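You operate a simulated robot arm through the tools that you are given. There is no shell and no other tool.

You run a simulated robot arm. Do the job below in one go: nothing can be reset, and whatever is moved stays where it is left.

JOB
Air the spare air box: drain cock and inspection door open, vent at half, torn cover off.
Fine: draw both clips on the torn cover back; the torn cover goes on the covers table.
Where things are to end (x, y in the base frame): torn cover within 60 mm of [980, 940].

It is judged by the outcome, as a careful person would: the job done as asked, and still so three seconds after it is handed in. It fails if anything else is knocked over, pushed out of place, dropped, spilled or broken. Lids that push on must go on centred and level and be pressed home; caps that screw on are set level and turned clockwise until they are tight.

ROBOT AND FRAMES
A 7-joint arm with a two-finger parallel gripper, fixed in place. Base frame: the origin is at the foot of the arm, x ahead of it, y to its left, z up. Readings come in mm, degrees, newtons and seconds.
Its first joint turns from -166.0 to 166.0 degrees. Payload 4.4 kg.
Tool frame: the origin (TCP) lies between the finger pads and is the grasp point; the fingertips stand 23 mm ahead of it; z points along the fingers, y is the line along which they close. The gripper opens to 94 mm. The fingers are 38 mm wide and 10 mm thick; the gripper's body (54 by 96 mm) begins 39 mm behind the TCP.
Orientation is that of the tool frame in the base frame, as a unit quaternion [x, y, z, w]. With the fingers straight down and closing along the base's y, the tool's x points along the base's -x, its y along +y and its z along -z.

CONTROLS
- The arm moves only by the tool nudge_tool. Its argument "targets" is a list that holds one entry, the list of rows, each a list of 7 numbers: the finger opening in cm, from 0 to 9.4, then the shift along the base's x, y, z in units of 300 mm (1.0 is 300 mm), then the turn, a rotation vector about the base's x, y, z in units of 120 degrees (1.0 is 120 degrees). In form: [[[fingers, x, y, z, ax, ay, az], ...]]. A call has 1 to 20 rows; each row is the pose to reach, as a shift and turn from the pose commanded when the call began. A call with a number of a shift or a turn outside -1 to 1 is refused whole. Each row takes 0.2 s and may step no farther than 50 mm and 8.6 degrees from the row before; otherwise, or with a gripper value out of range, the whole call is refused. Where a pose cannot be reached the arm comes as near as it can. A force on the tool above 60 N (or 10 N above the force at the start of the call, whichever is more), or a blocked arm, ends the call early, and 0.2 s more pass. The fingers move at their own pace (about 72 mm/s each) and stop on an object; they squeeze with about 26 N. The grip force told is the motor's: it shows also when the fingers shut on nothing. Time passes only in rows, and 0.2 s behind the last, so rows that repeat a pose let the fingers close. It gives the time, the measured TCP pose, the force on the tool (base axes), the opening and the grip force at its end, in the units of the frame above (readings bear some noise), with the torque about the TCP (base axes, N m) and any sound that the robot's microphone picked up, and new pictures: "show" is both (left out), scene, wrist or none.
- Cameras (640 x 400 px; columns grow to the right, rows downward): "scene" is fixed at [45.6, -501.9, 1103.7]; the picture's right is [0.80, -0.60, 0.00], its down [-0.14, -0.19, -0.97] and it looks along [0.58, 0.78, -0.24] (base axes); focal length 352 px, centre (320, 200). "wrist" rides on the gripper at [86, 16, -74] in the tool frame; the picture's right is [-0.18, 0.98, 0.00], its down [-0.58, -0.11, -0.81] and it looks along [-0.79, -0.15, 0.59] (tool axes); focal length 243 px, centre (320, 200). There is no depth. A picture from a camera that has moved, and an enlarged one, comes with that camera's place and axes in the base frame and with its lens. The place of the scene camera against the robot may be out by one fixed shift of up to 12 mm in any direction.
- enlarge(camera, box): a new picture of the part [left, top, right, bottom] of that camera's present view, enlarged. No time passes.
- close_job(): hands the job in; it is judged then, once.

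Places have to be worked out from the pictures, the camera data and where the tool is seen. Open the gripper and draw the arm clear of the work before you hand the job in, unless the task says otherwise.

The tools are called after ">>>" by a JSON object that holds its "method" and its "body". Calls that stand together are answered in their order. nudge_tool: Moves the arm, as the interface text tells. Its arguments: {"type":"object","properties":{"targets":{"type":"array","items":{"type":"array","items":{"type":"array","items":{"type":"number"}}}},"show":{"type":"string","enum":["both","scene","wrist","none"]}},"required":["targets"]} The other tools are called the same way: enlarge (camera, box) takes an enlarged picture of a part of a camera's view; close_job () hands the job in.

At the start:

```text
time: 0.0
eef_pos: [511.0, 603.7, 1133.3]
ee_rot: [0.0, 1.0, -0.001, -0.001]
ft_force: [-0.2, 0.0, -0.2]
torque: [-0.02, 0.03, 0.01]
gripper_width: 94.1
grip_force: 0.0
```

scene: 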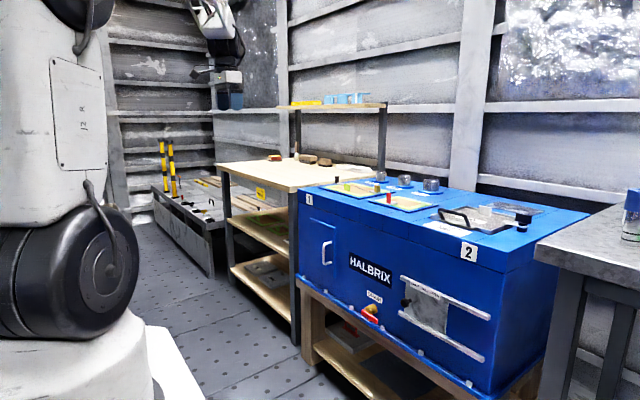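
wrist: 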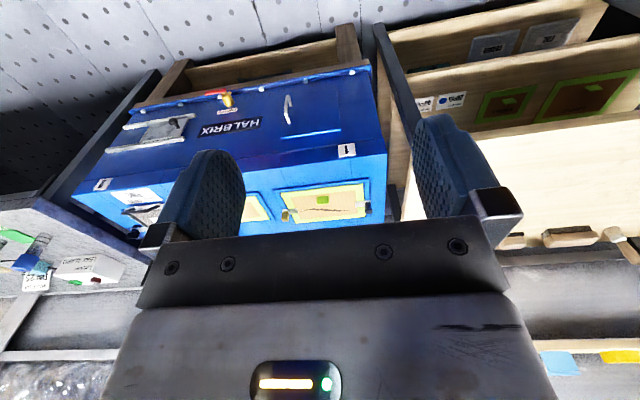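

The pictures show a blue box (HALBRIX) with top covers, a door on its front, a drain cock and a sliding vent. I'll enlarge several parts to understand the details before moving.

>>> {"method": "enlarge", "body": {"camera": "scene", "box": [290, 160, 450, 260]}}

>>> {"method": "enlarge", "body": {"camera": "scene", "box": [340, 250, 500, 350]}}

>>> {"method": "enlarge", "body": {"camera": "scene", "box": [420, 170, 580, 270]}}

>>> {"method": "enlarge", "body": {"camera": "scene", "box": [200, 80, 400, 205]}}

>>> {"method": "enlarge", "body": {"camera": "wrist", "box": [220, 60, 420, 240]}}

>>> {"method": "enlarge", "body": {"camera": "wrist", "box": [60, 80, 260, 280]}}

>>> {"method": "enlarge", "body": {"camera": "wrist", "box": [400, 0, 640, 150]}}

```text
4.00 times, centred on (370, 210) of scene
camera zoom: at [45.6, -501.9, 1103.7], right [0.8, -0.6, 0.0], down [-0.14, -0.19, -0.97], along [0.58, 0.78, -0.24], focal length 1410 px, centre (120, 160)
```

zoom: 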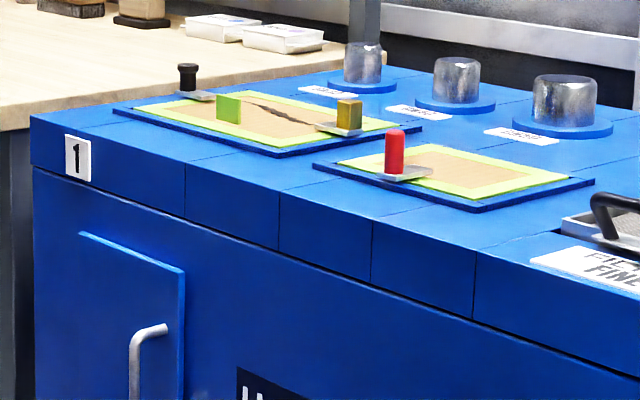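

```text
4.00 times, centred on (420, 300) of scene
camera zoom: at [45.6, -501.9, 1103.7], right [0.8, -0.6, 0.0], down [-0.14, -0.19, -0.97], along [0.58, 0.78, -0.24], focal length 1410 px, centre (-80, -200)
```

zoom: 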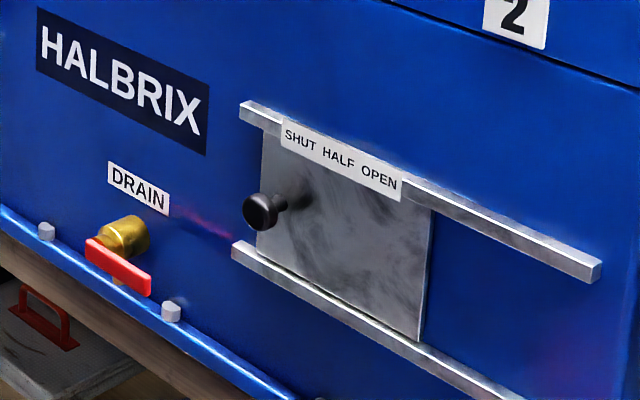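

```text
4.00 times, centred on (500, 220) of scene
camera zoom: at [45.6, -501.9, 1103.7], right [0.8, -0.6, 0.0], down [-0.14, -0.19, -0.97], along [0.58, 0.78, -0.24], focal length 1410 px, centre (-400, 120)
```

zoom: 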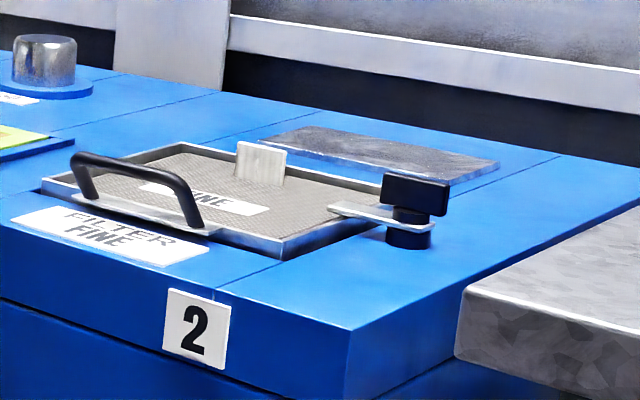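

```text
3.20 times, centred on (300, 142) of scene
camera zoom: at [45.6, -501.9, 1103.7], right [0.8, -0.6, 0.0], down [-0.14, -0.19, -0.97], along [0.58, 0.78, -0.24], focal length 1128 px, centre (384, 384)
```

zoom: 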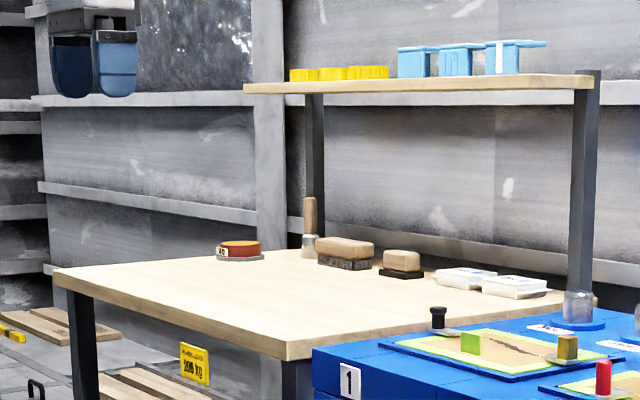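

```text
2.22 times, centred on (320, 150) of wrist
camera zoom: at [424.1, 619.5, 1206.6], right [0.18, 0.98, 0.0], down [0.58, -0.11, 0.81], along [0.79, -0.15, -0.59], focal length 539 px, centre (320, 311)
```

zoom: 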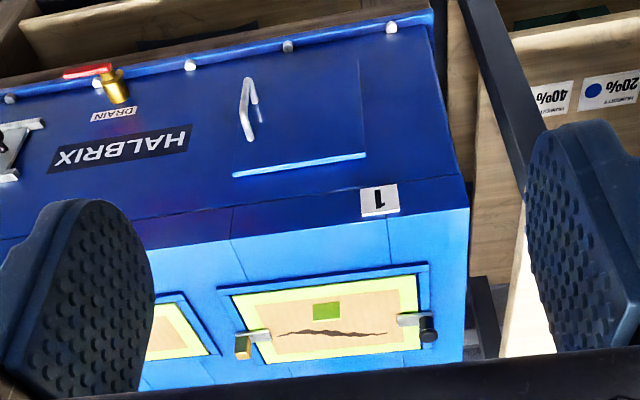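

```text
2.00 times, centred on (160, 180) of wrist
camera zoom: at [424.1, 619.5, 1206.6], right [0.18, 0.98, 0.0], down [0.58, -0.11, 0.81], along [0.79, -0.15, -0.59], focal length 485 px, centre (640, 240)
```

zoom: 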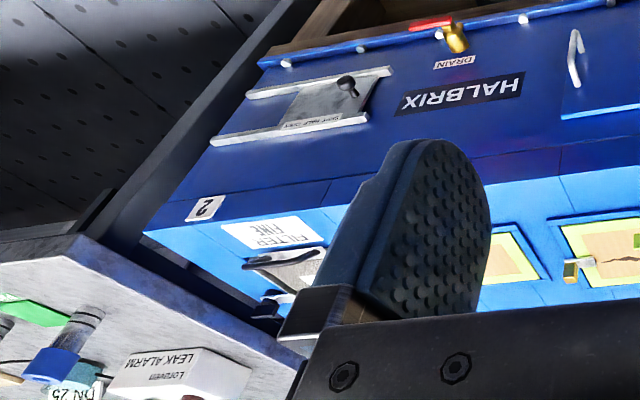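

```text
2.67 times, centred on (520, 75) of wrist
camera zoom: at [424.1, 619.5, 1206.6], right [0.18, 0.98, 0.0], down [0.58, -0.11, 0.81], along [0.79, -0.15, -0.59], focal length 647 px, centre (-213, 533)
```

zoom: 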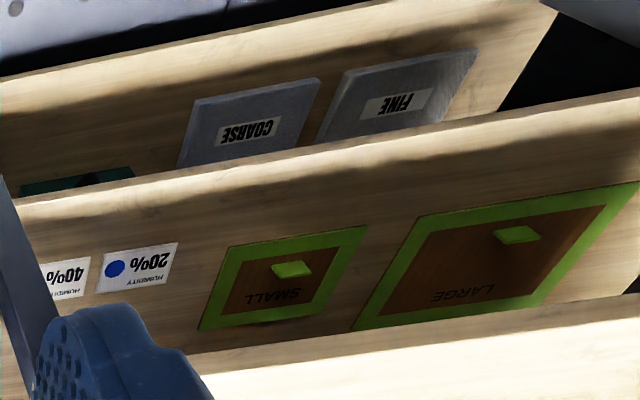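

The box's front face looks to lie near x≈828 with its top near z≈815. I'll move back in free space to get a closer wrist view of the front (door, cock, vent).

>>> {"method": "nudge_tool", "body": {"targets": [[[9.4, 0, -0.1, -0.11, 0, 0, 0], [9.4, 0, -0.2, -0.22, 0, 0, 0], [9.4, 0, -0.3, -0.33, 0, 0, 0], [9.4, 0, -0.4, -0.44, 0, 0, 0], [9.4, 0, -0.5, -0.55, 0, 0, 0], [9.4, 0, -0.6, -0.66, 0, 0, 0], [9.4, 0, -0.667, -0.777, 0, 0, 0]]]}}

```text
time: 1.6
eef_pos: [511.7, 401.4, 899.4]
ee_rot: [0.0, 1.0, 0.0, 0.001]
ft_force: [-0.4, 0.0, -0.1]
torque: [0.01, 0.0, 0.01]
gripper_width: 94.0
grip_force: 0.0
camera wrist: at [424.2, 417.8, 972.9], right [0.18, 0.98, 0.0], down [0.58, -0.11, 0.81], along [0.79, -0.15, -0.59], focal length 243 px, centre (320, 200)
```

scene: 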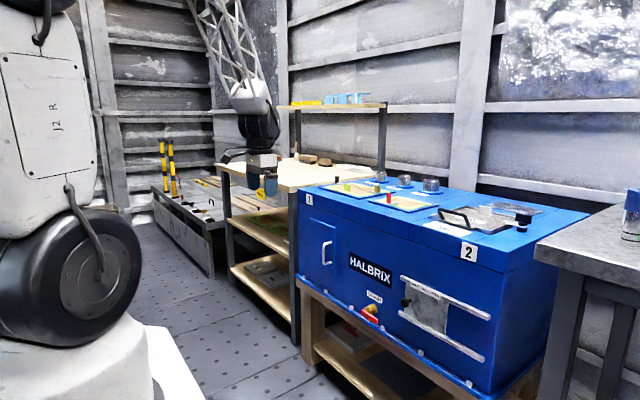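
wrist: 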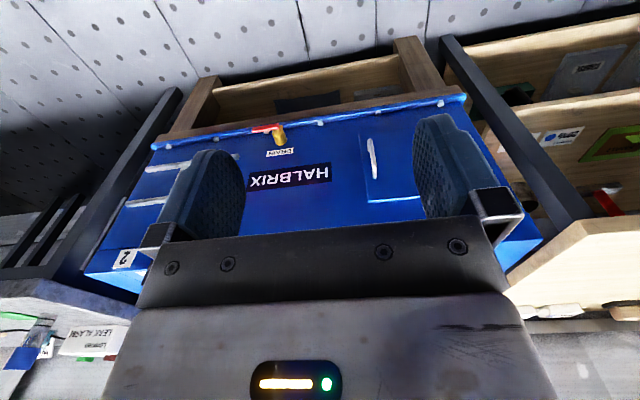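

The forearm is a long truss, so far reach looks plausible. I'll enlarge the wrist view to see the front fittings.

>>> {"method": "enlarge", "body": {"camera": "wrist", "box": [340, 80, 440, 240]}}

>>> {"method": "enlarge", "body": {"camera": "wrist", "box": [120, 100, 320, 220]}}

>>> {"method": "enlarge", "body": {"camera": "scene", "box": [200, 140, 280, 210]}}

>>> {"method": "enlarge", "body": {"camera": "scene", "box": [300, 170, 400, 220]}}

>>> {"method": "enlarge", "body": {"camera": "scene", "box": [350, 280, 410, 330]}}

```text
2.50 times, centred on (390, 160) of wrist
camera zoom: at [424.2, 417.8, 972.9], right [0.18, 0.98, 0.0], down [0.58, -0.11, 0.81], along [0.79, -0.15, -0.59], focal length 606 px, centre (145, 300)
```

zoom: 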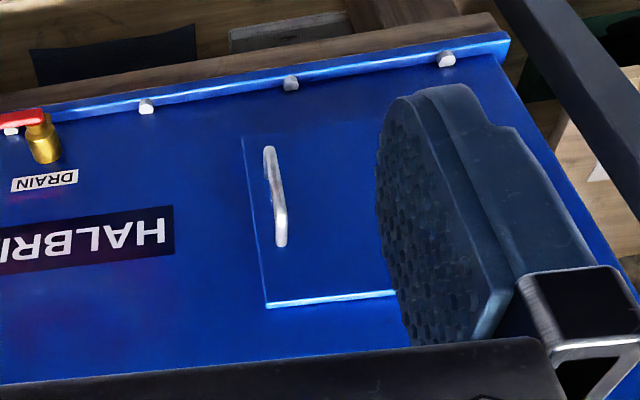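

```text
3.20 times, centred on (220, 160) of wrist
camera zoom: at [424.2, 417.8, 972.9], right [0.18, 0.98, 0.0], down [0.58, -0.11, 0.81], along [0.79, -0.15, -0.59], focal length 776 px, centre (640, 328)
```

zoom: 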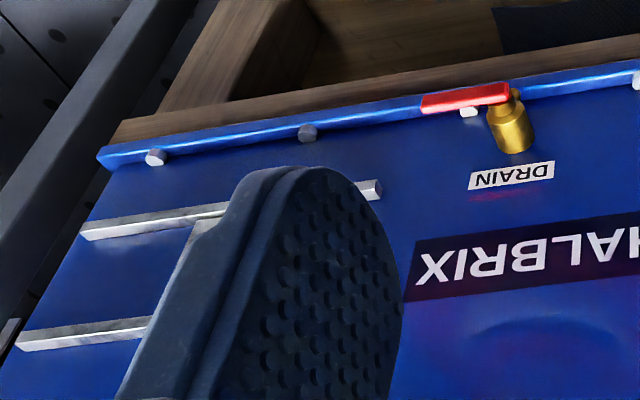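

```text
5.71 times, centred on (240, 175) of scene
camera zoom: at [45.6, -501.9, 1103.7], right [0.8, -0.6, 0.0], down [-0.14, -0.19, -0.97], along [0.58, 0.78, -0.24], focal length 2014 px, centre (777, 343)
```

zoom: 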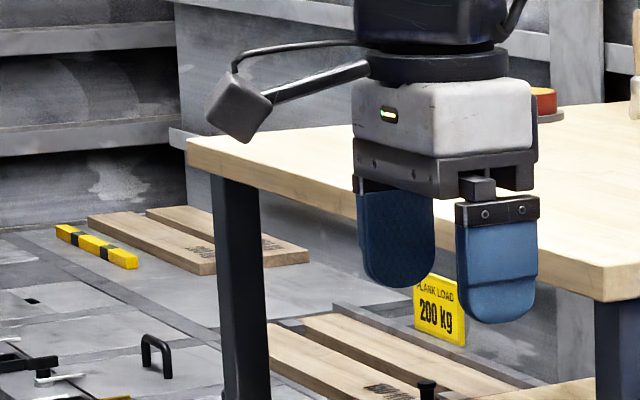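

```text
6.40 times, centred on (350, 195) of scene
camera zoom: at [45.6, -501.9, 1103.7], right [0.8, -0.6, 0.0], down [-0.14, -0.19, -0.97], along [0.58, 0.78, -0.24], focal length 2255 px, centre (128, 232)
```

zoom: 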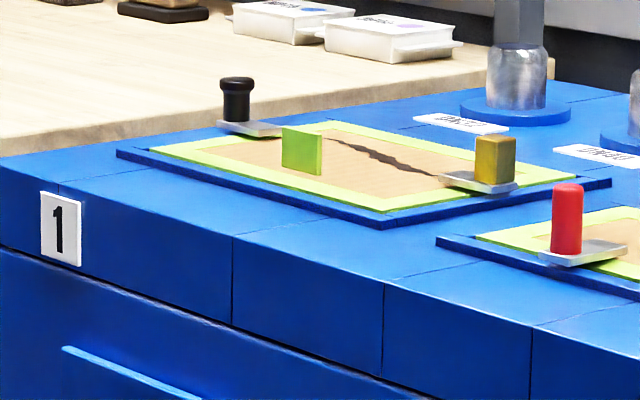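

```text
8.00 times, centred on (380, 305) of scene
camera zoom: at [45.6, -501.9, 1103.7], right [0.8, -0.6, 0.0], down [-0.14, -0.19, -0.97], along [0.58, 0.78, -0.24], focal length 2819 px, centre (-160, -640)
```

zoom: 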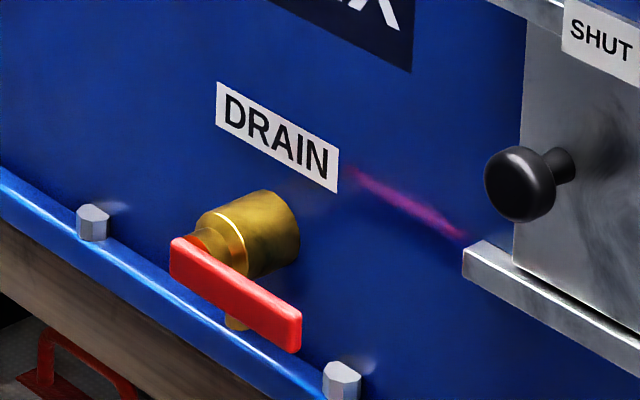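

The cock is a brass body with a horizontal red lever pivoting at its left end; the cover has a green tab and two clips (black at left, brass at right). I'll go look at the cover from nearer above.

>>> {"method": "nudge_tool", "body": {"targets": [[[9.4, 0.09, 0.066, 0.09, 0, 0, 0], [9.4, 0.18, 0.132, 0.18, 0, 0, 0], [9.4, 0.27, 0.198, 0.26, 0, 0, 0], [9.4, 0.36, 0.264, 0.34, 0, 0, 0], [9.4, 0.45, 0.33, 0.42, 0, 0, 0], [9.4, 0.54, 0.4, 0.48, 0, 0, 0], [9.4, 0.627, 0.463, 0.5, 0, 0, 0]]]}}

```text
time: 3.2
eef_pos: [699.1, 542.1, 1049.5]
ee_rot: [0.0, 1.0, -0.001, 0.0]
ft_force: [-0.1, 0.6, -0.1]
torque: [-0.03, 0.01, -0.04]
gripper_width: 94.2
grip_force: 0.1
camera wrist: at [612.2, 558.3, 1122.5], right [0.18, 0.98, 0.0], down [0.58, -0.11, 0.81], along [0.79, -0.15, -0.59], focal length 243 px, centre (320, 200)
```

scene: 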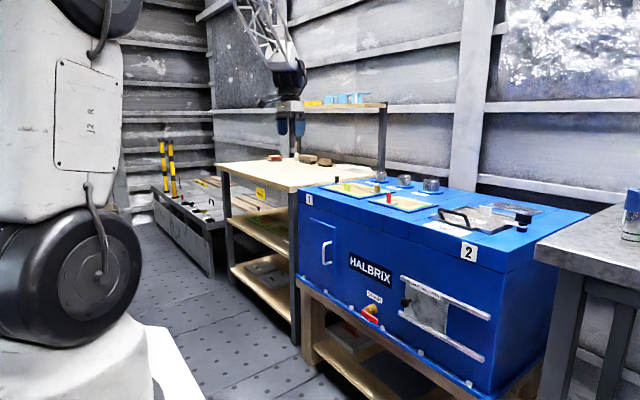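
wrist: 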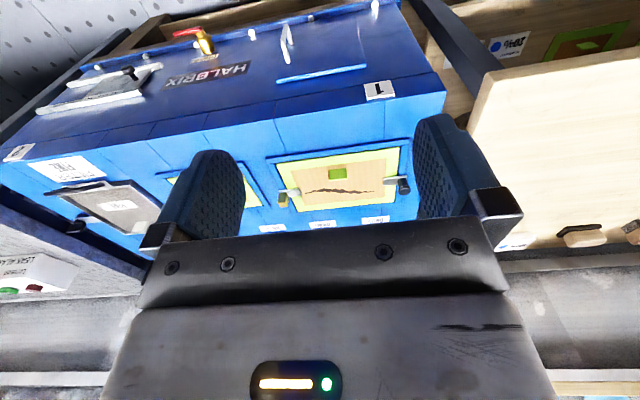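

>>> {"method": "enlarge", "body": {"camera": "wrist", "box": [250, 130, 430, 240]}}

>>> {"method": "enlarge", "body": {"camera": "wrist", "box": [440, 60, 640, 260]}}

>>> {"method": "enlarge", "body": {"camera": "wrist", "box": [0, 20, 220, 200]}}

```text
3.56 times, centred on (340, 185) of wrist
camera zoom: at [612.2, 558.3, 1122.5], right [0.18, 0.98, 0.0], down [0.58, -0.11, 0.81], along [0.79, -0.15, -0.59], focal length 863 px, centre (249, 253)
```

zoom: 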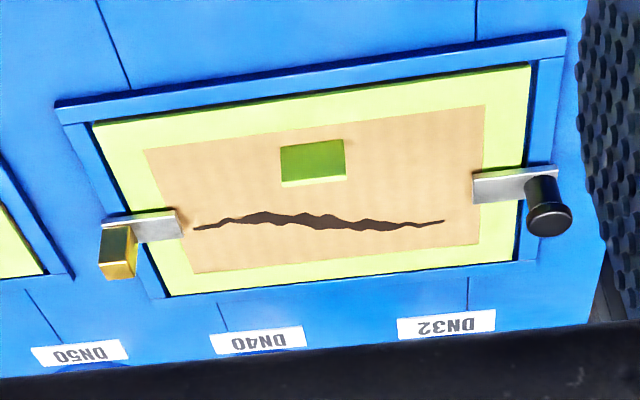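

```text
2.00 times, centred on (540, 160) of wrist
camera zoom: at [612.2, 558.3, 1122.5], right [0.18, 0.98, 0.0], down [0.58, -0.11, 0.81], along [0.79, -0.15, -0.59], focal length 485 px, centre (-120, 280)
```

zoom: 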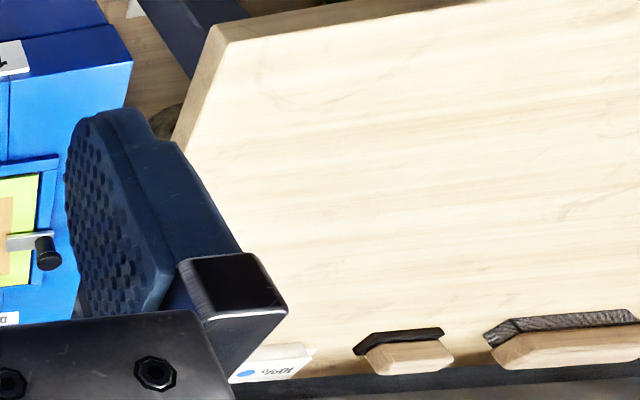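

```text
2.22 times, centred on (110, 110) of wrist
camera zoom: at [612.2, 558.3, 1122.5], right [0.18, 0.98, 0.0], down [0.58, -0.11, 0.81], along [0.79, -0.15, -0.59], focal length 539 px, centre (787, 400)
```

zoom: 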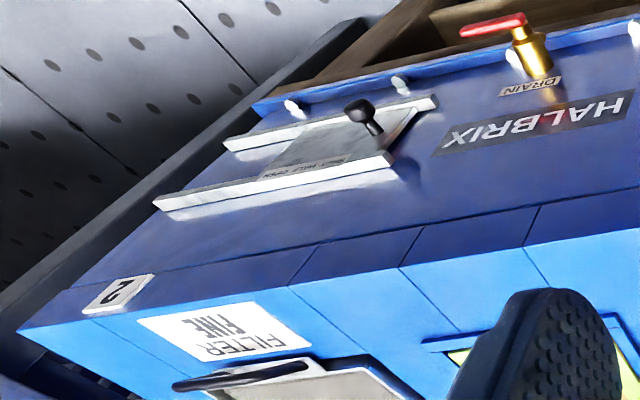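

From two wrist views I place the cover at x 908–1072, y 422–638 (center ≈[990,530]), its tab at ≈[945,530] (33 mm wide along y, thin in x, z up to ≈836), black knob ≈[997,650,835], brass knob ≈[997,409,835]. I'll now test the yaw range here in free space, turning −90°.

>>> {"method": "nudge_tool", "body": {"targets": [[[9.4, 0, 0, 0, 0, 0, -0.07], [9.4, 0, 0, 0, 0, 0, -0.14], [9.4, 0, 0, 0, 0, 0, -0.21], [9.4, 0, 0, 0, 0, 0, -0.28], [9.4, 0, 0, 0, 0, 0, -0.35], [9.4, 0, 0, 0, 0, 0, -0.42], [9.4, 0, 0, 0, 0, 0, -0.49], [9.4, 0, 0, 0, 0, 0, -0.56], [9.4, 0, 0, 0, 0, 0, -0.63], [9.4, 0, 0, 0, 0, 0, -0.69], [9.4, 0, 0, 0, 0, 0, -0.75]]]}}

```text
time: 5.6
eef_pos: [700.5, 542.8, 1049.3]
ee_rot: [0.708, 0.706, 0.0, 0.0]
ft_force: [-0.3, 0.3, 0.2]
torque: [-0.01, -0.01, 0.02]
gripper_width: 93.8
grip_force: 0.1
camera wrist: at [715.1, 628.5, 1123.3], right [0.98, -0.19, 0.0], down [-0.11, -0.58, 0.81], along [-0.15, -0.79, -0.59], focal length 243 px, centre (320, 200)
```

scene: 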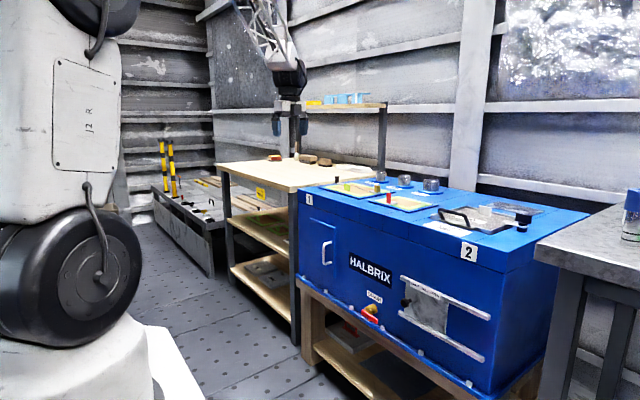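
wrist: 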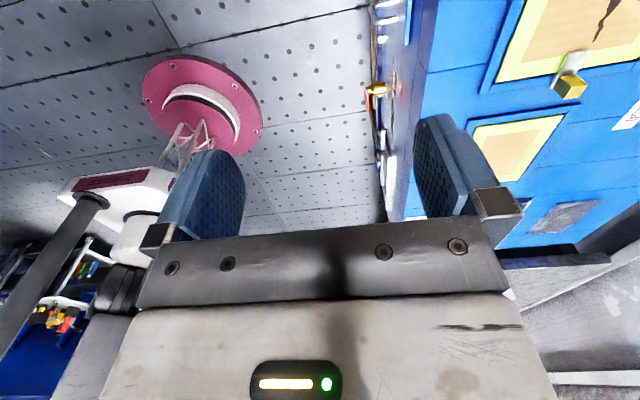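

Yaw −90° works. I'll test a further −90° (to −180°), which would put the camera on the far side/above when the tool is tilted forward.

>>> {"method": "nudge_tool", "body": {"targets": [[[9.4, 0, 0, 0, 0, 0, -0.07], [9.4, 0, 0, 0, 0, 0, -0.14], [9.4, 0, 0, 0, 0, 0, -0.21], [9.4, 0, 0, 0, 0, 0, -0.28], [9.4, 0, 0, 0, 0, 0, -0.35], [9.4, 0, 0, 0, 0, 0, -0.42], [9.4, 0, 0, 0, 0, 0, -0.49], [9.4, 0, 0, 0, 0, 0, -0.56], [9.4, 0, 0, 0, 0, 0, -0.63], [9.4, 0, 0, 0, 0, 0, -0.69], [9.4, 0, 0, 0, 0, 0, -0.75]]]}}

```text
time: 8.0
eef_pos: [708.3, 534.2, 1050.9]
ee_rot: [0.925, 0.38, -0.002, -0.008]
ft_force: [1.4, -0.4, -0.4]
torque: [-0.02, 0.0, -0.02]
gripper_width: 93.9
grip_force: 0.1
out of reach, approached as far as the arm can: row 6, 7, 8, 9, 10, 11
camera wrist: at [781.3, 581.7, 1125.4], right [0.56, -0.83, -0.02], down [-0.48, -0.34, 0.81], along [-0.67, -0.44, -0.59], focal length 243 px, centre (320, 200)
```

scene: 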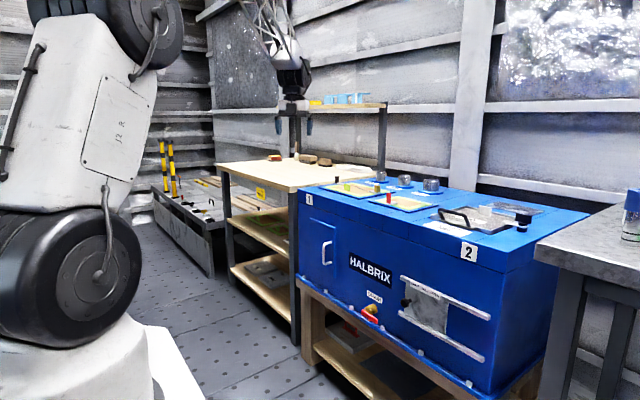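
wrist: 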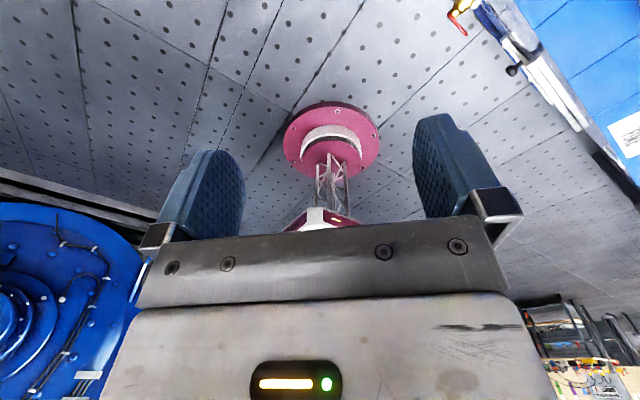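

The yaw limit here is about −135°. I'll turn back +90° and check what the commanded yaw comes to.

>>> {"method": "nudge_tool", "body": {"targets": [[[9.4, 0, 0, 0, 0, 0, 0.07], [9.4, 0, 0, 0, 0, 0, 0.14], [9.4, 0, 0, 0, 0, 0, 0.21], [9.4, 0, 0, 0, 0, 0, 0.28], [9.4, 0, 0, 0, 0, 0, 0.35], [9.4, 0, 0, 0, 0, 0, 0.42], [9.4, 0, 0, 0, 0, 0, 0.49], [9.4, 0, 0, 0, 0, 0, 0.56], [9.4, 0, 0, 0, 0, 0, 0.63], [9.4, 0, 0, 0, 0, 0, 0.69], [9.4, 0, 0, 0, 0, 0, 0.75]]], "show": "none"}}

```text
time: 10.4
eef_pos: [708.8, 532.4, 1052.1]
ee_rot: [0.384, 0.923, -0.008, -0.004]
ft_force: [-0.6, -0.4, -0.1]
torque: [-0.02, 0.0, 0.01]
gripper_width: 93.8
grip_force: 0.0
```

The reached pose became the new reference (yaw −45°). I'll bring the yaw back to 0 and simultaneously re-centre near [700,540,1050].

>>> {"method": "nudge_tool", "body": {"targets": [[[9.4, 0, 0, 0, 0, 0, 0.07], [9.4, 0, 0, 0, 0, 0, 0.14], [9.4, 0, 0, 0, 0, 0, 0.21], [9.4, 0, 0, 0, 0, 0, 0.28], [9.4, 0, 0, 0, 0, 0, 0.35], [9.4, 0, 0, 0, 0, 0, 0.376]]], "show": "none"}}

>>> {"method": "nudge_tool", "body": {"targets": [[[9.4, 0, 0, 0, 0, -0.065, 0], [9.4, 0, 0, 0, 0, -0.13, 0], [9.4, 0, 0, 0, 0, -0.19, 0], [9.4, 0, 0, 0, 0, -0.25, 0]]], "show": "none"}}

```text
time: 11.8
eef_pos: [708.7, 534.3, 1051.7]
ee_rot: [0.001, 1.0, -0.008, -0.002]
ft_force: [0.4, 0.1, 0.1]
torque: [-0.02, 0.01, 0.0]
gripper_width: 93.7
grip_force: 0.2
```

```text
time: 12.8
eef_pos: [709.4, 533.6, 1051.5]
ee_rot: [0.005, 0.966, -0.01, 0.258]
ft_force: [-0.7, 0.3, 0.5]
torque: [-0.01, -0.01, -0.02]
gripper_width: 94.1
grip_force: 0.1
```

Pitch of 30° works. Now I'll carry the tool out above the black clip knob (≈[997,650]) at z≈900 to test reach and see it from close by.

>>> {"method": "nudge_tool", "body": {"targets": [[[9.4, 0.12, 0.05, -0.06, 0.004, 0, 0], [9.4, 0.24, 0.1, -0.12, 0.0077, 0, 0], [9.4, 0.36, 0.15, -0.18, 0.0077, 0, 0], [9.4, 0.48, 0.2, -0.24, 0.0077, 0, 0], [9.4, 0.6, 0.25, -0.3, 0.0077, 0, 0], [9.4, 0.72, 0.3, -0.36, 0.0077, 0, 0], [9.4, 0.84, 0.35, -0.43, 0.0077, 0, 0], [9.4, 0.96, 0.387, -0.5, 0.0077, 0, 0]]]}}

```text
time: 14.6
eef_pos: [999.6, 652.1, 902.7]
ee_rot: [0.007, 0.966, 0.0, 0.258]
ft_force: [1.0, 0.0, 1.5]
torque: [-0.02, 0.02, 0.03]
gripper_width: 93.9
grip_force: 0.2
camera wrist: at [887.1, 668.4, 923.1], right [0.17, 0.98, 0.09], down [0.1, -0.11, 0.99], along [0.98, -0.16, -0.12], focal length 243 px, centre (320, 200)
```

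scene: 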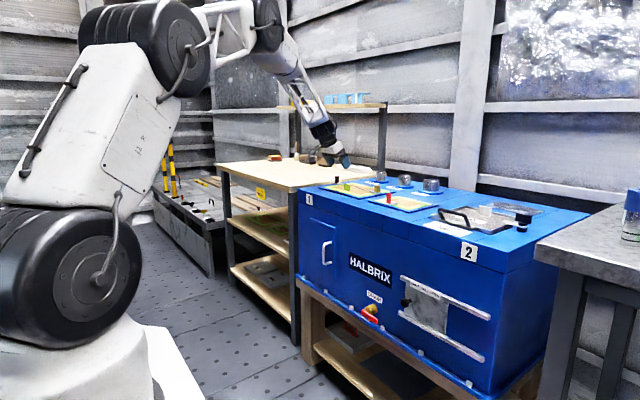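
wrist: 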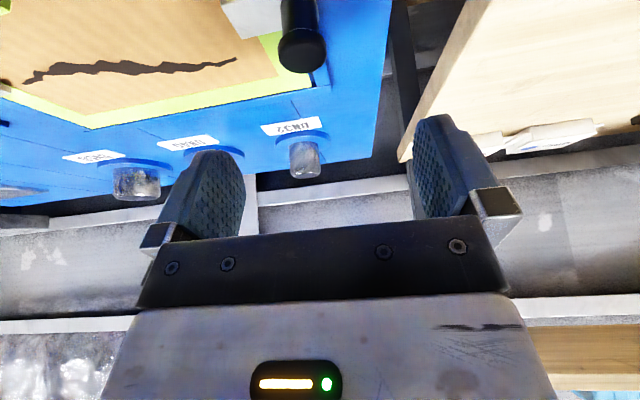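

Reach is fine here (radius ≈1190). Let me look closely at the black knob, its plate and surroundings before descending.

>>> {"method": "enlarge", "body": {"camera": "wrist", "box": [200, 0, 400, 125]}}

>>> {"method": "enlarge", "body": {"camera": "scene", "box": [300, 110, 400, 220]}}

```text
3.20 times, centred on (300, 62) of wrist
camera zoom: at [887.1, 668.4, 923.1], right [0.17, 0.98, 0.09], down [0.1, -0.11, 0.99], along [0.98, -0.16, -0.12], focal length 776 px, centre (384, 640)
```

zoom: 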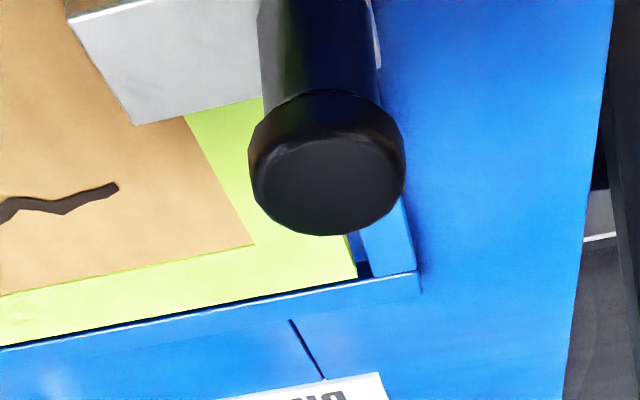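

```text
3.64 times, centred on (350, 165) of scene
camera zoom: at [45.6, -501.9, 1103.7], right [0.8, -0.6, 0.0], down [-0.14, -0.19, -0.97], along [0.58, 0.78, -0.24], focal length 1282 px, centre (211, 327)
```

zoom: 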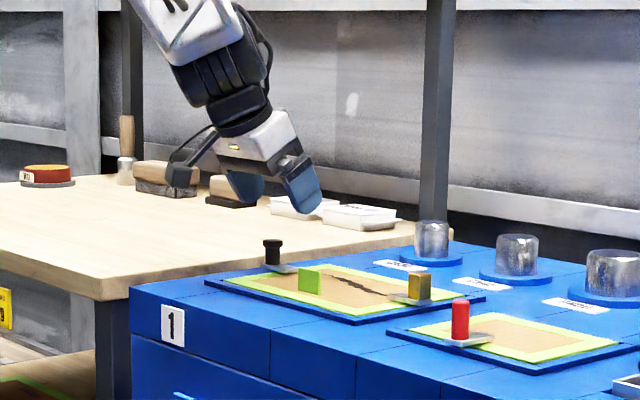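

The knob is a mushroom ≈24 mm wide on a plate overlapping the cover. I'll descend with open fingers around it to TCP ≈[990,650,834].

>>> {"method": "nudge_tool", "body": {"targets": [[[7.0, -0.015, -0.007, -0.07, 0, 0, 0], [7.0, -0.032, -0.007, -0.14, 0, 0, 0], [7.0, -0.032, -0.007, -0.19, 0, 0, 0], [7.0, -0.032, -0.007, -0.229, 0, 0, 0], [7.0, -0.032, -0.007, -0.229, 0, 0, 0]]]}}

```text
time: 15.8
eef_pos: [987.0, 648.8, 835.2]
ee_rot: [0.007, 0.966, 0.0, 0.259]
ft_force: [-3.3, -0.4, 16.9]
torque: [-0.65, 0.16, -0.16]
gripper_width: 70.2
grip_force: 0.6
camera wrist: at [874.9, 665.2, 855.3], right [0.17, 0.98, 0.1], down [0.1, -0.11, 0.99], along [0.98, -0.16, -0.12], focal length 243 px, centre (320, 200)
```

scene: 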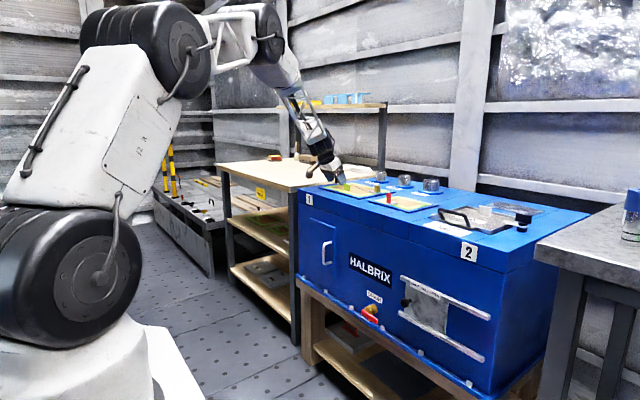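
wrist: 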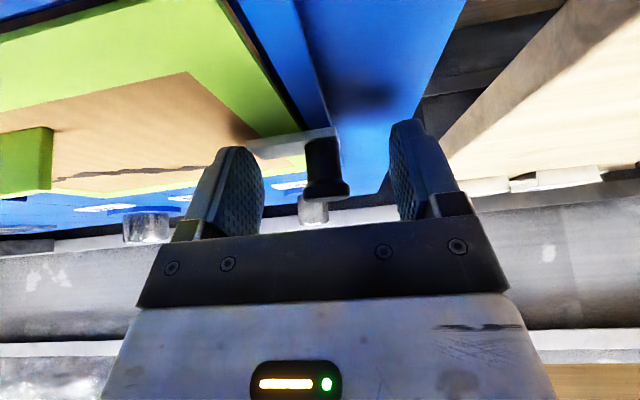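

Upward force ≈17 N with its torque shows the right-hand finger is touching the clip plate (top ≈812). I'll raise 6 mm and then close on the knob.

>>> {"method": "nudge_tool", "body": {"targets": [[[7.0, 0.007, 0.003, 0.02, 0, 0, 0], [7.0, 0.007, 0.003, 0.02, 0, 0, 0], [4.0, 0.007, 0.003, 0.02, 0, 0, 0], [2.0, 0.007, 0.003, 0.02, 0, 0, 0], [1.0, 0.007, 0.003, 0.02, 0, 0, 0], [1.0, 0.007, 0.003, 0.02, 0, 0, 0], [1.0, 0.007, 0.003, 0.02, 0, 0, 0]]]}}

```text
time: 17.4
eef_pos: [988.6, 649.1, 837.3]
ee_rot: [0.005, 0.966, 0.0, 0.258]
ft_force: [2.8, -0.9, -10.3]
torque: [-1.19, -0.2, 0.59]
gripper_width: 47.7
grip_force: 45.2
camera wrist: at [876.2, 666.0, 858.3], right [0.17, 0.98, 0.09], down [0.1, -0.11, 0.99], along [0.98, -0.16, -0.12], focal length 243 px, centre (320, 200)
```

scene: 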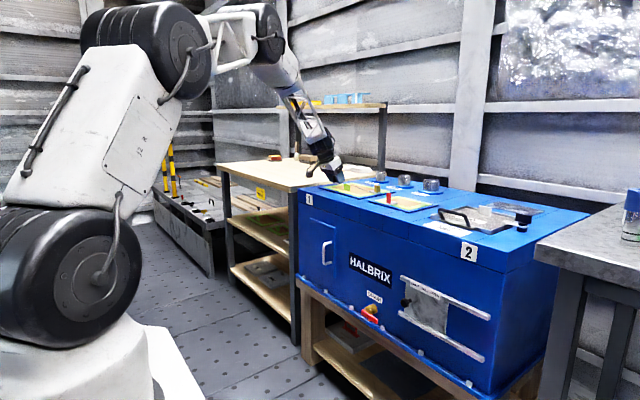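
wrist: 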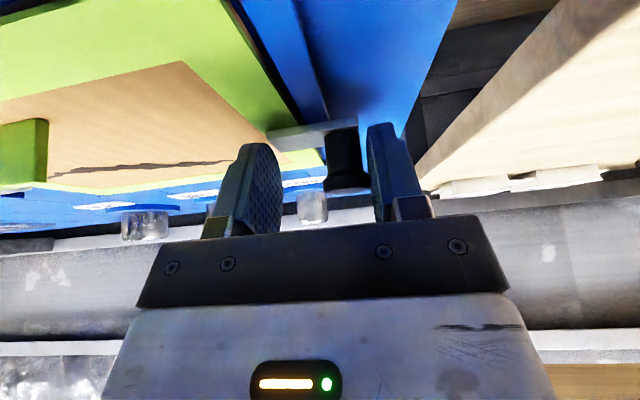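

The fingers stopped at 47.7 mm: the right finger caught the plate's end rather than passing over it. I'll open again and rise to have a look.

>>> {"method": "nudge_tool", "body": {"targets": [[[7.0, 0, 0, 0, 0, 0, 0], [7.0, 0, 0, 0, 0, 0, 0], [7.0, 0, 0, 0.02, 0, 0, 0], [7.0, 0, 0, 0.05, 0, 0, 0], [7.0, 0, 0, 0.05, 0, 0, 0]]]}}

>>> {"method": "enlarge", "body": {"camera": "wrist", "box": [200, 80, 440, 230]}}

>>> {"method": "enlarge", "body": {"camera": "scene", "box": [300, 150, 400, 220]}}

```text
time: 18.6
eef_pos: [989.0, 649.2, 854.0]
ee_rot: [0.006, 0.966, -0.001, 0.258]
ft_force: [0.6, 0.2, 0.2]
torque: [0.0, -0.02, 0.0]
gripper_width: 70.2
grip_force: 0.1
camera wrist: at [876.4, 666.1, 874.4], right [0.17, 0.98, 0.09], down [0.1, -0.11, 0.99], along [0.98, -0.16, -0.12], focal length 243 px, centre (320, 200)
```

scene: 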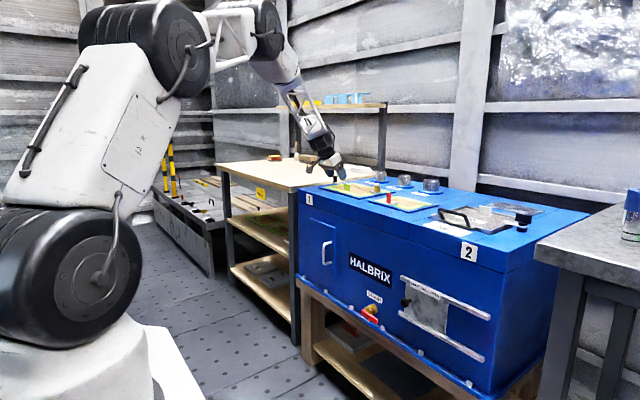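
wrist: 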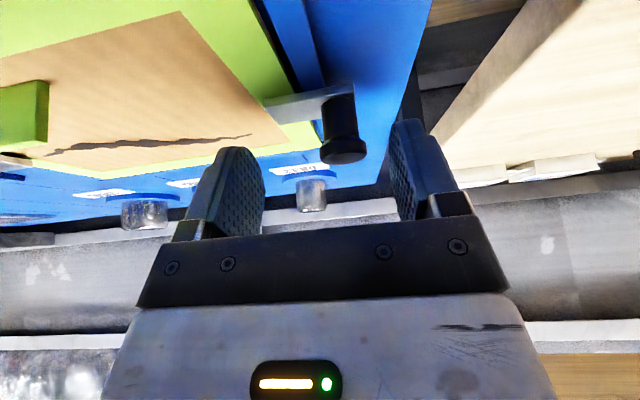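

```text
2.67 times, centred on (320, 155) of wrist
camera zoom: at [876.4, 666.1, 874.4], right [0.17, 0.98, 0.09], down [0.1, -0.11, 0.99], along [0.98, -0.16, -0.12], focal length 647 px, centre (320, 320)
```

zoom: 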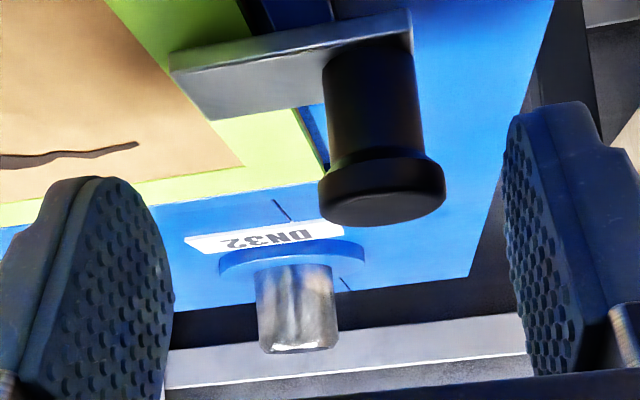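

```text
5.71 times, centred on (350, 185) of scene
camera zoom: at [45.6, -501.9, 1103.7], right [0.8, -0.6, 0.0], down [-0.14, -0.19, -0.97], along [0.58, 0.78, -0.24], focal length 2014 px, centre (149, 286)
```

zoom: 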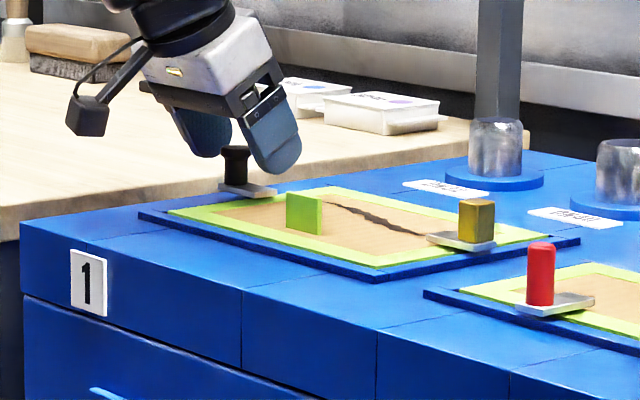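

The clip has already moved back ≈11 mm (knob now y≈661), pushed at the plate end. I'll now lower to z≈845 centred on the knob, so the tips clear the plate, and close on the knob head.

>>> {"method": "nudge_tool", "body": {"targets": [[[7.0, 0.003, 0.037, 0, 0, 0, 0], [7.0, 0.003, 0.037, -0.03, 0, 0, 0], [5.0, 0.003, 0.037, -0.03, 0, 0, 0], [3.0, 0.003, 0.037, -0.03, 0, 0, 0], [1.0, 0.003, 0.037, -0.03, 0, 0, 0], [1.0, 0.003, 0.037, -0.03, 0, 0, 0], [1.0, 0.003, 0.037, -0.03, 0, 0, 0]]]}}

>>> {"method": "enlarge", "body": {"camera": "wrist", "box": [200, 80, 440, 230]}}

```text
time: 20.2
eef_pos: [990.9, 661.0, 844.3]
ee_rot: [0.006, 0.966, -0.001, 0.257]
ft_force: [0.8, 0.8, 1.3]
torque: [0.01, -0.01, -0.03]
gripper_width: 23.4
grip_force: 45.1
camera wrist: at [877.5, 677.1, 865.7], right [0.17, 0.98, 0.09], down [0.1, -0.11, 0.99], along [0.98, -0.16, -0.12], focal length 243 px, centre (320, 200)
```

scene: 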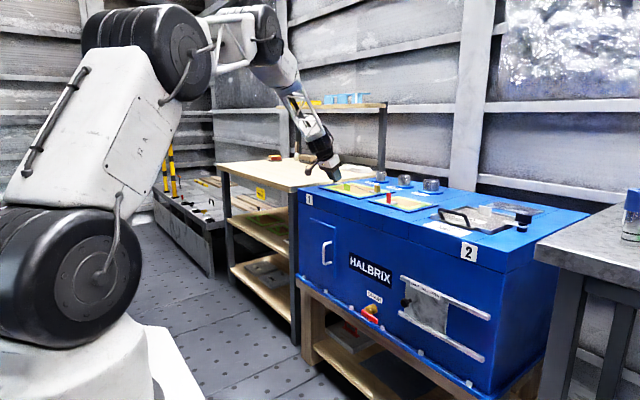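
wrist: 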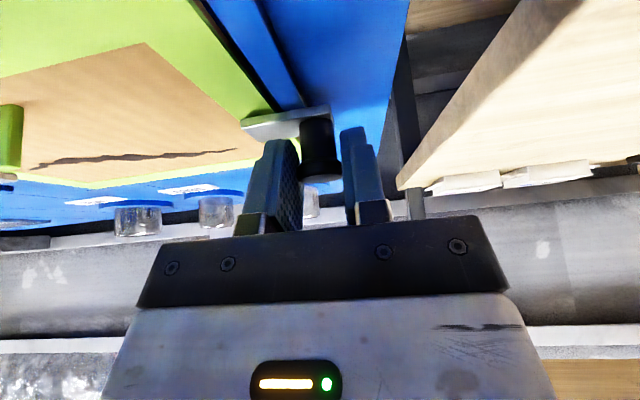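

```text
2.67 times, centred on (320, 155) of wrist
camera zoom: at [877.5, 677.1, 865.7], right [0.17, 0.98, 0.09], down [0.1, -0.11, 0.99], along [0.98, -0.16, -0.12], focal length 647 px, centre (320, 320)
```

zoom: 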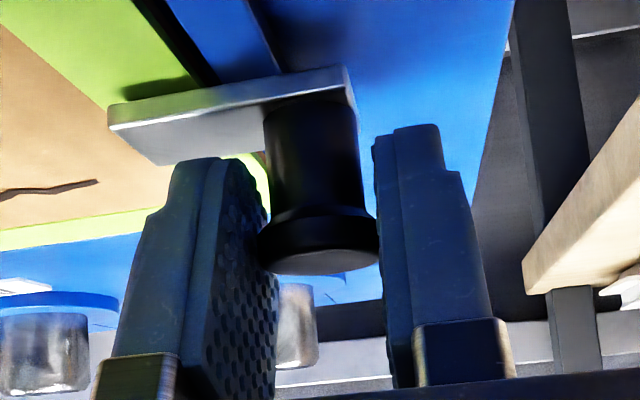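

The knob is gripped (23.4 mm wide). I'll draw it back along +y about 25 mm, watching the force.

>>> {"method": "nudge_tool", "body": {"targets": [[[1.0, 0, 0.017, 0, 0, 0, 0], [1.0, 0, 0.034, 0, 0, 0, 0], [1.0, 0, 0.05, 0, 0, 0, 0], [1.0, 0, 0.067, 0, 0, 0, 0], [1.0, 0, 0.083, 0, 0, 0, 0]]], "show": "wrist"}}

```text
time: 21.4
eef_pos: [989.9, 677.3, 846.0]
ee_rot: [0.007, 0.967, -0.003, 0.256]
ft_force: [-18.0, -19.7, 8.0]
torque: [-0.28, 0.46, -0.14]
gripper_width: 23.4
grip_force: 45.0
stopped in row 5: the force on the tool passed its limit at 67 N (the readings are from after the stop); the commanded pose is now the measured one
camera wrist: at [878.4, 695.8, 865.7], right [0.18, 0.98, 0.09], down [0.1, -0.11, 0.99], along [0.98, -0.17, -0.12], focal length 243 px, centre (320, 200)
```

wrist: 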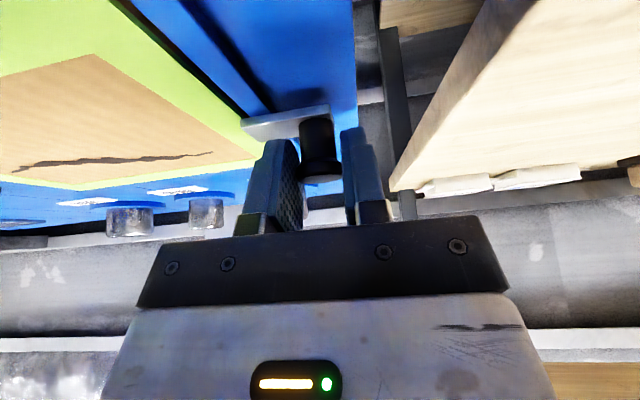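

It hit the stop at y≈678 (28 mm of travel). Let me check that the plate tip has cleared the cover edge.

>>> {"method": "enlarge", "body": {"camera": "wrist", "box": [180, 60, 380, 185]}}

>>> {"method": "enlarge", "body": {"camera": "scene", "box": [310, 160, 390, 210]}}

```text
3.20 times, centred on (280, 122) of wrist
camera zoom: at [878.4, 695.8, 865.7], right [0.18, 0.98, 0.09], down [0.1, -0.11, 0.99], along [0.98, -0.17, -0.12], focal length 776 px, centre (448, 448)
```

zoom: 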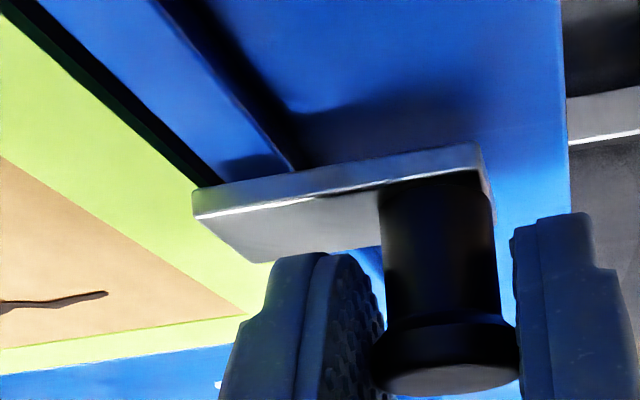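

```text
8.00 times, centred on (350, 185) of scene
camera zoom: at [45.6, -501.9, 1103.7], right [0.8, -0.6, 0.0], down [-0.14, -0.19, -0.97], along [0.58, 0.78, -0.24], focal length 2819 px, centre (80, 320)
```

zoom: 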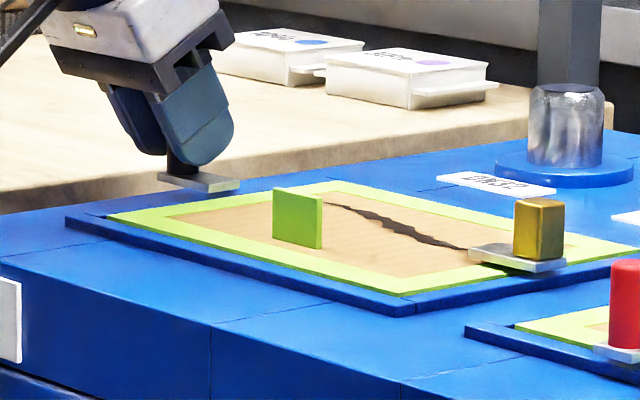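

The plate tip sits about at the cover edge. I'll release, rise and look from above at both clips.

>>> {"method": "nudge_tool", "body": {"targets": [[[5.0, 0, 0, 0, 0, 0, 0], [6.0, 0, 0, 0, 0, 0, 0], [6.0, 0, 0, 0.1, 0, 0, 0], [6.0, -0.1, -0.1, 0.2, 0, 0, 0], [6.0, -0.2, -0.15, 0.3, 0, 0.03, 0], [6.0, -0.3, -0.15, 0.4, 0, 0.08, 0], [6.0, -0.4, -0.15, 0.45, 0, 0.15, 0], [6.0, -0.45, -0.15, 0.5, 0, 0.2, 0]]]}}

>>> {"method": "enlarge", "body": {"camera": "wrist", "box": [180, 60, 480, 260]}}

```text
refused: row 4 steps farther than a row can; nothing moved
```

```text
2.00 times, centred on (330, 160) of wrist
camera zoom: at [878.4, 695.8, 865.7], right [0.18, 0.98, 0.09], down [0.1, -0.11, 0.99], along [0.98, -0.17, -0.12], focal length 485 px, centre (300, 280)
```

zoom: 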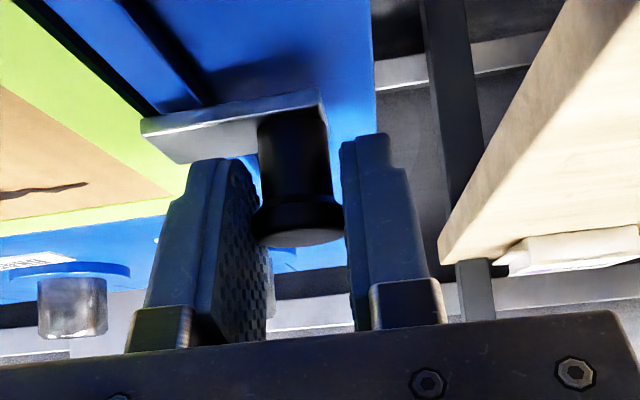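

Row 4 was too long a step, so I'll re-issue the release-and-rise with smaller steps.

>>> {"method": "nudge_tool", "body": {"targets": [[[5.0, 0, 0, 0, 0, 0, 0], [6.0, 0, 0, 0, 0, 0, 0], [6.0, 0, 0, 0.1, 0, 0, 0], [6.0, -0.05, -0.05, 0.2, 0, 0, 0], [6.0, -0.12, -0.1, 0.3, 0, 0.03, 0], [6.0, -0.22, -0.12, 0.38, 0, 0.08, 0], [6.0, -0.33, -0.15, 0.43, 0, 0.13, 0], [6.0, -0.43, -0.15, 0.5, 0, 0.19, 0], [6.0, -0.45, -0.15, 0.52, 0, 0.25, 0]]]}}

>>> {"method": "enlarge", "body": {"camera": "wrist", "box": [180, 40, 480, 240]}}

```text
time: 23.4
eef_pos: [855.5, 633.9, 1001.0]
ee_rot: [0.007, 1.0, -0.004, -0.003]
ft_force: [-0.9, 0.2, -0.4]
torque: [-0.02, 0.01, 0.01]
gripper_width: 59.9
grip_force: 0.0
camera wrist: at [769.3, 651.1, 1074.7], right [0.2, 0.98, -0.01], down [0.59, -0.11, 0.8], along [0.79, -0.16, -0.6], focal length 243 px, centre (320, 200)
```

scene: 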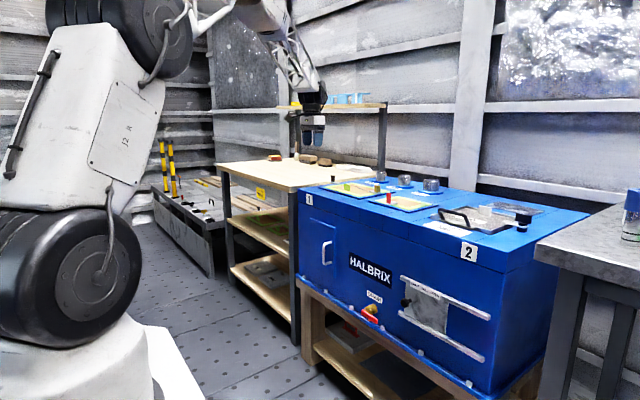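
wrist: 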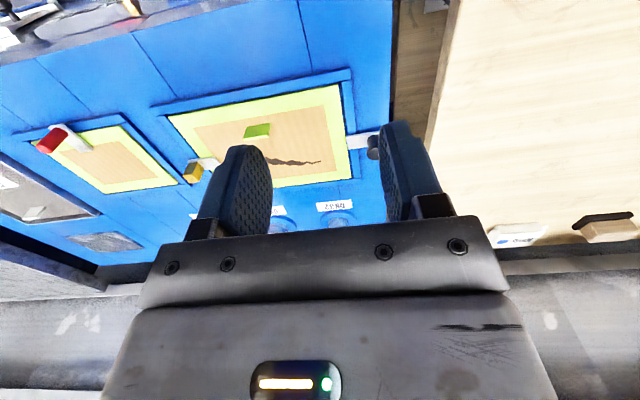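

```text
2.00 times, centred on (330, 140) of wrist
camera zoom: at [769.3, 651.1, 1074.7], right [0.2, 0.98, -0.01], down [0.59, -0.11, 0.8], along [0.79, -0.16, -0.6], focal length 485 px, centre (300, 320)
```

zoom: 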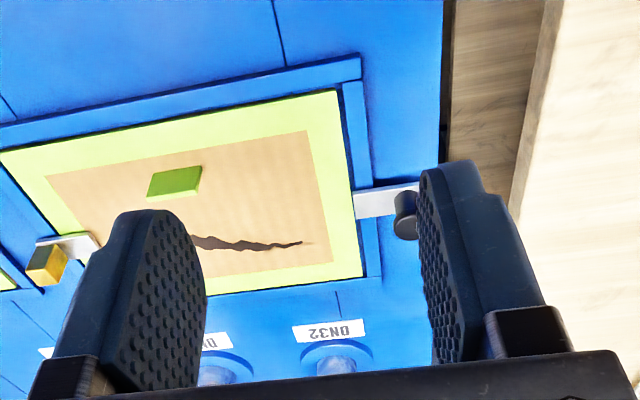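

>>> {"method": "enlarge", "body": {"camera": "wrist", "box": [310, 90, 410, 160]}}

```text
5.71 times, centred on (360, 125) of wrist
camera zoom: at [769.3, 651.1, 1074.7], right [0.2, 0.98, -0.01], down [0.59, -0.11, 0.8], along [0.79, -0.16, -0.6], focal length 1386 px, centre (91, 629)
```

zoom: 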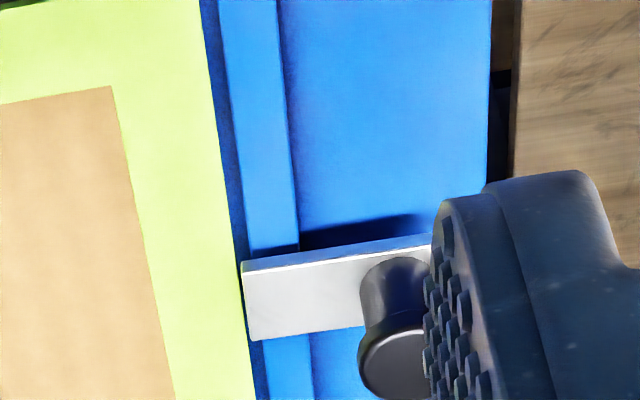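

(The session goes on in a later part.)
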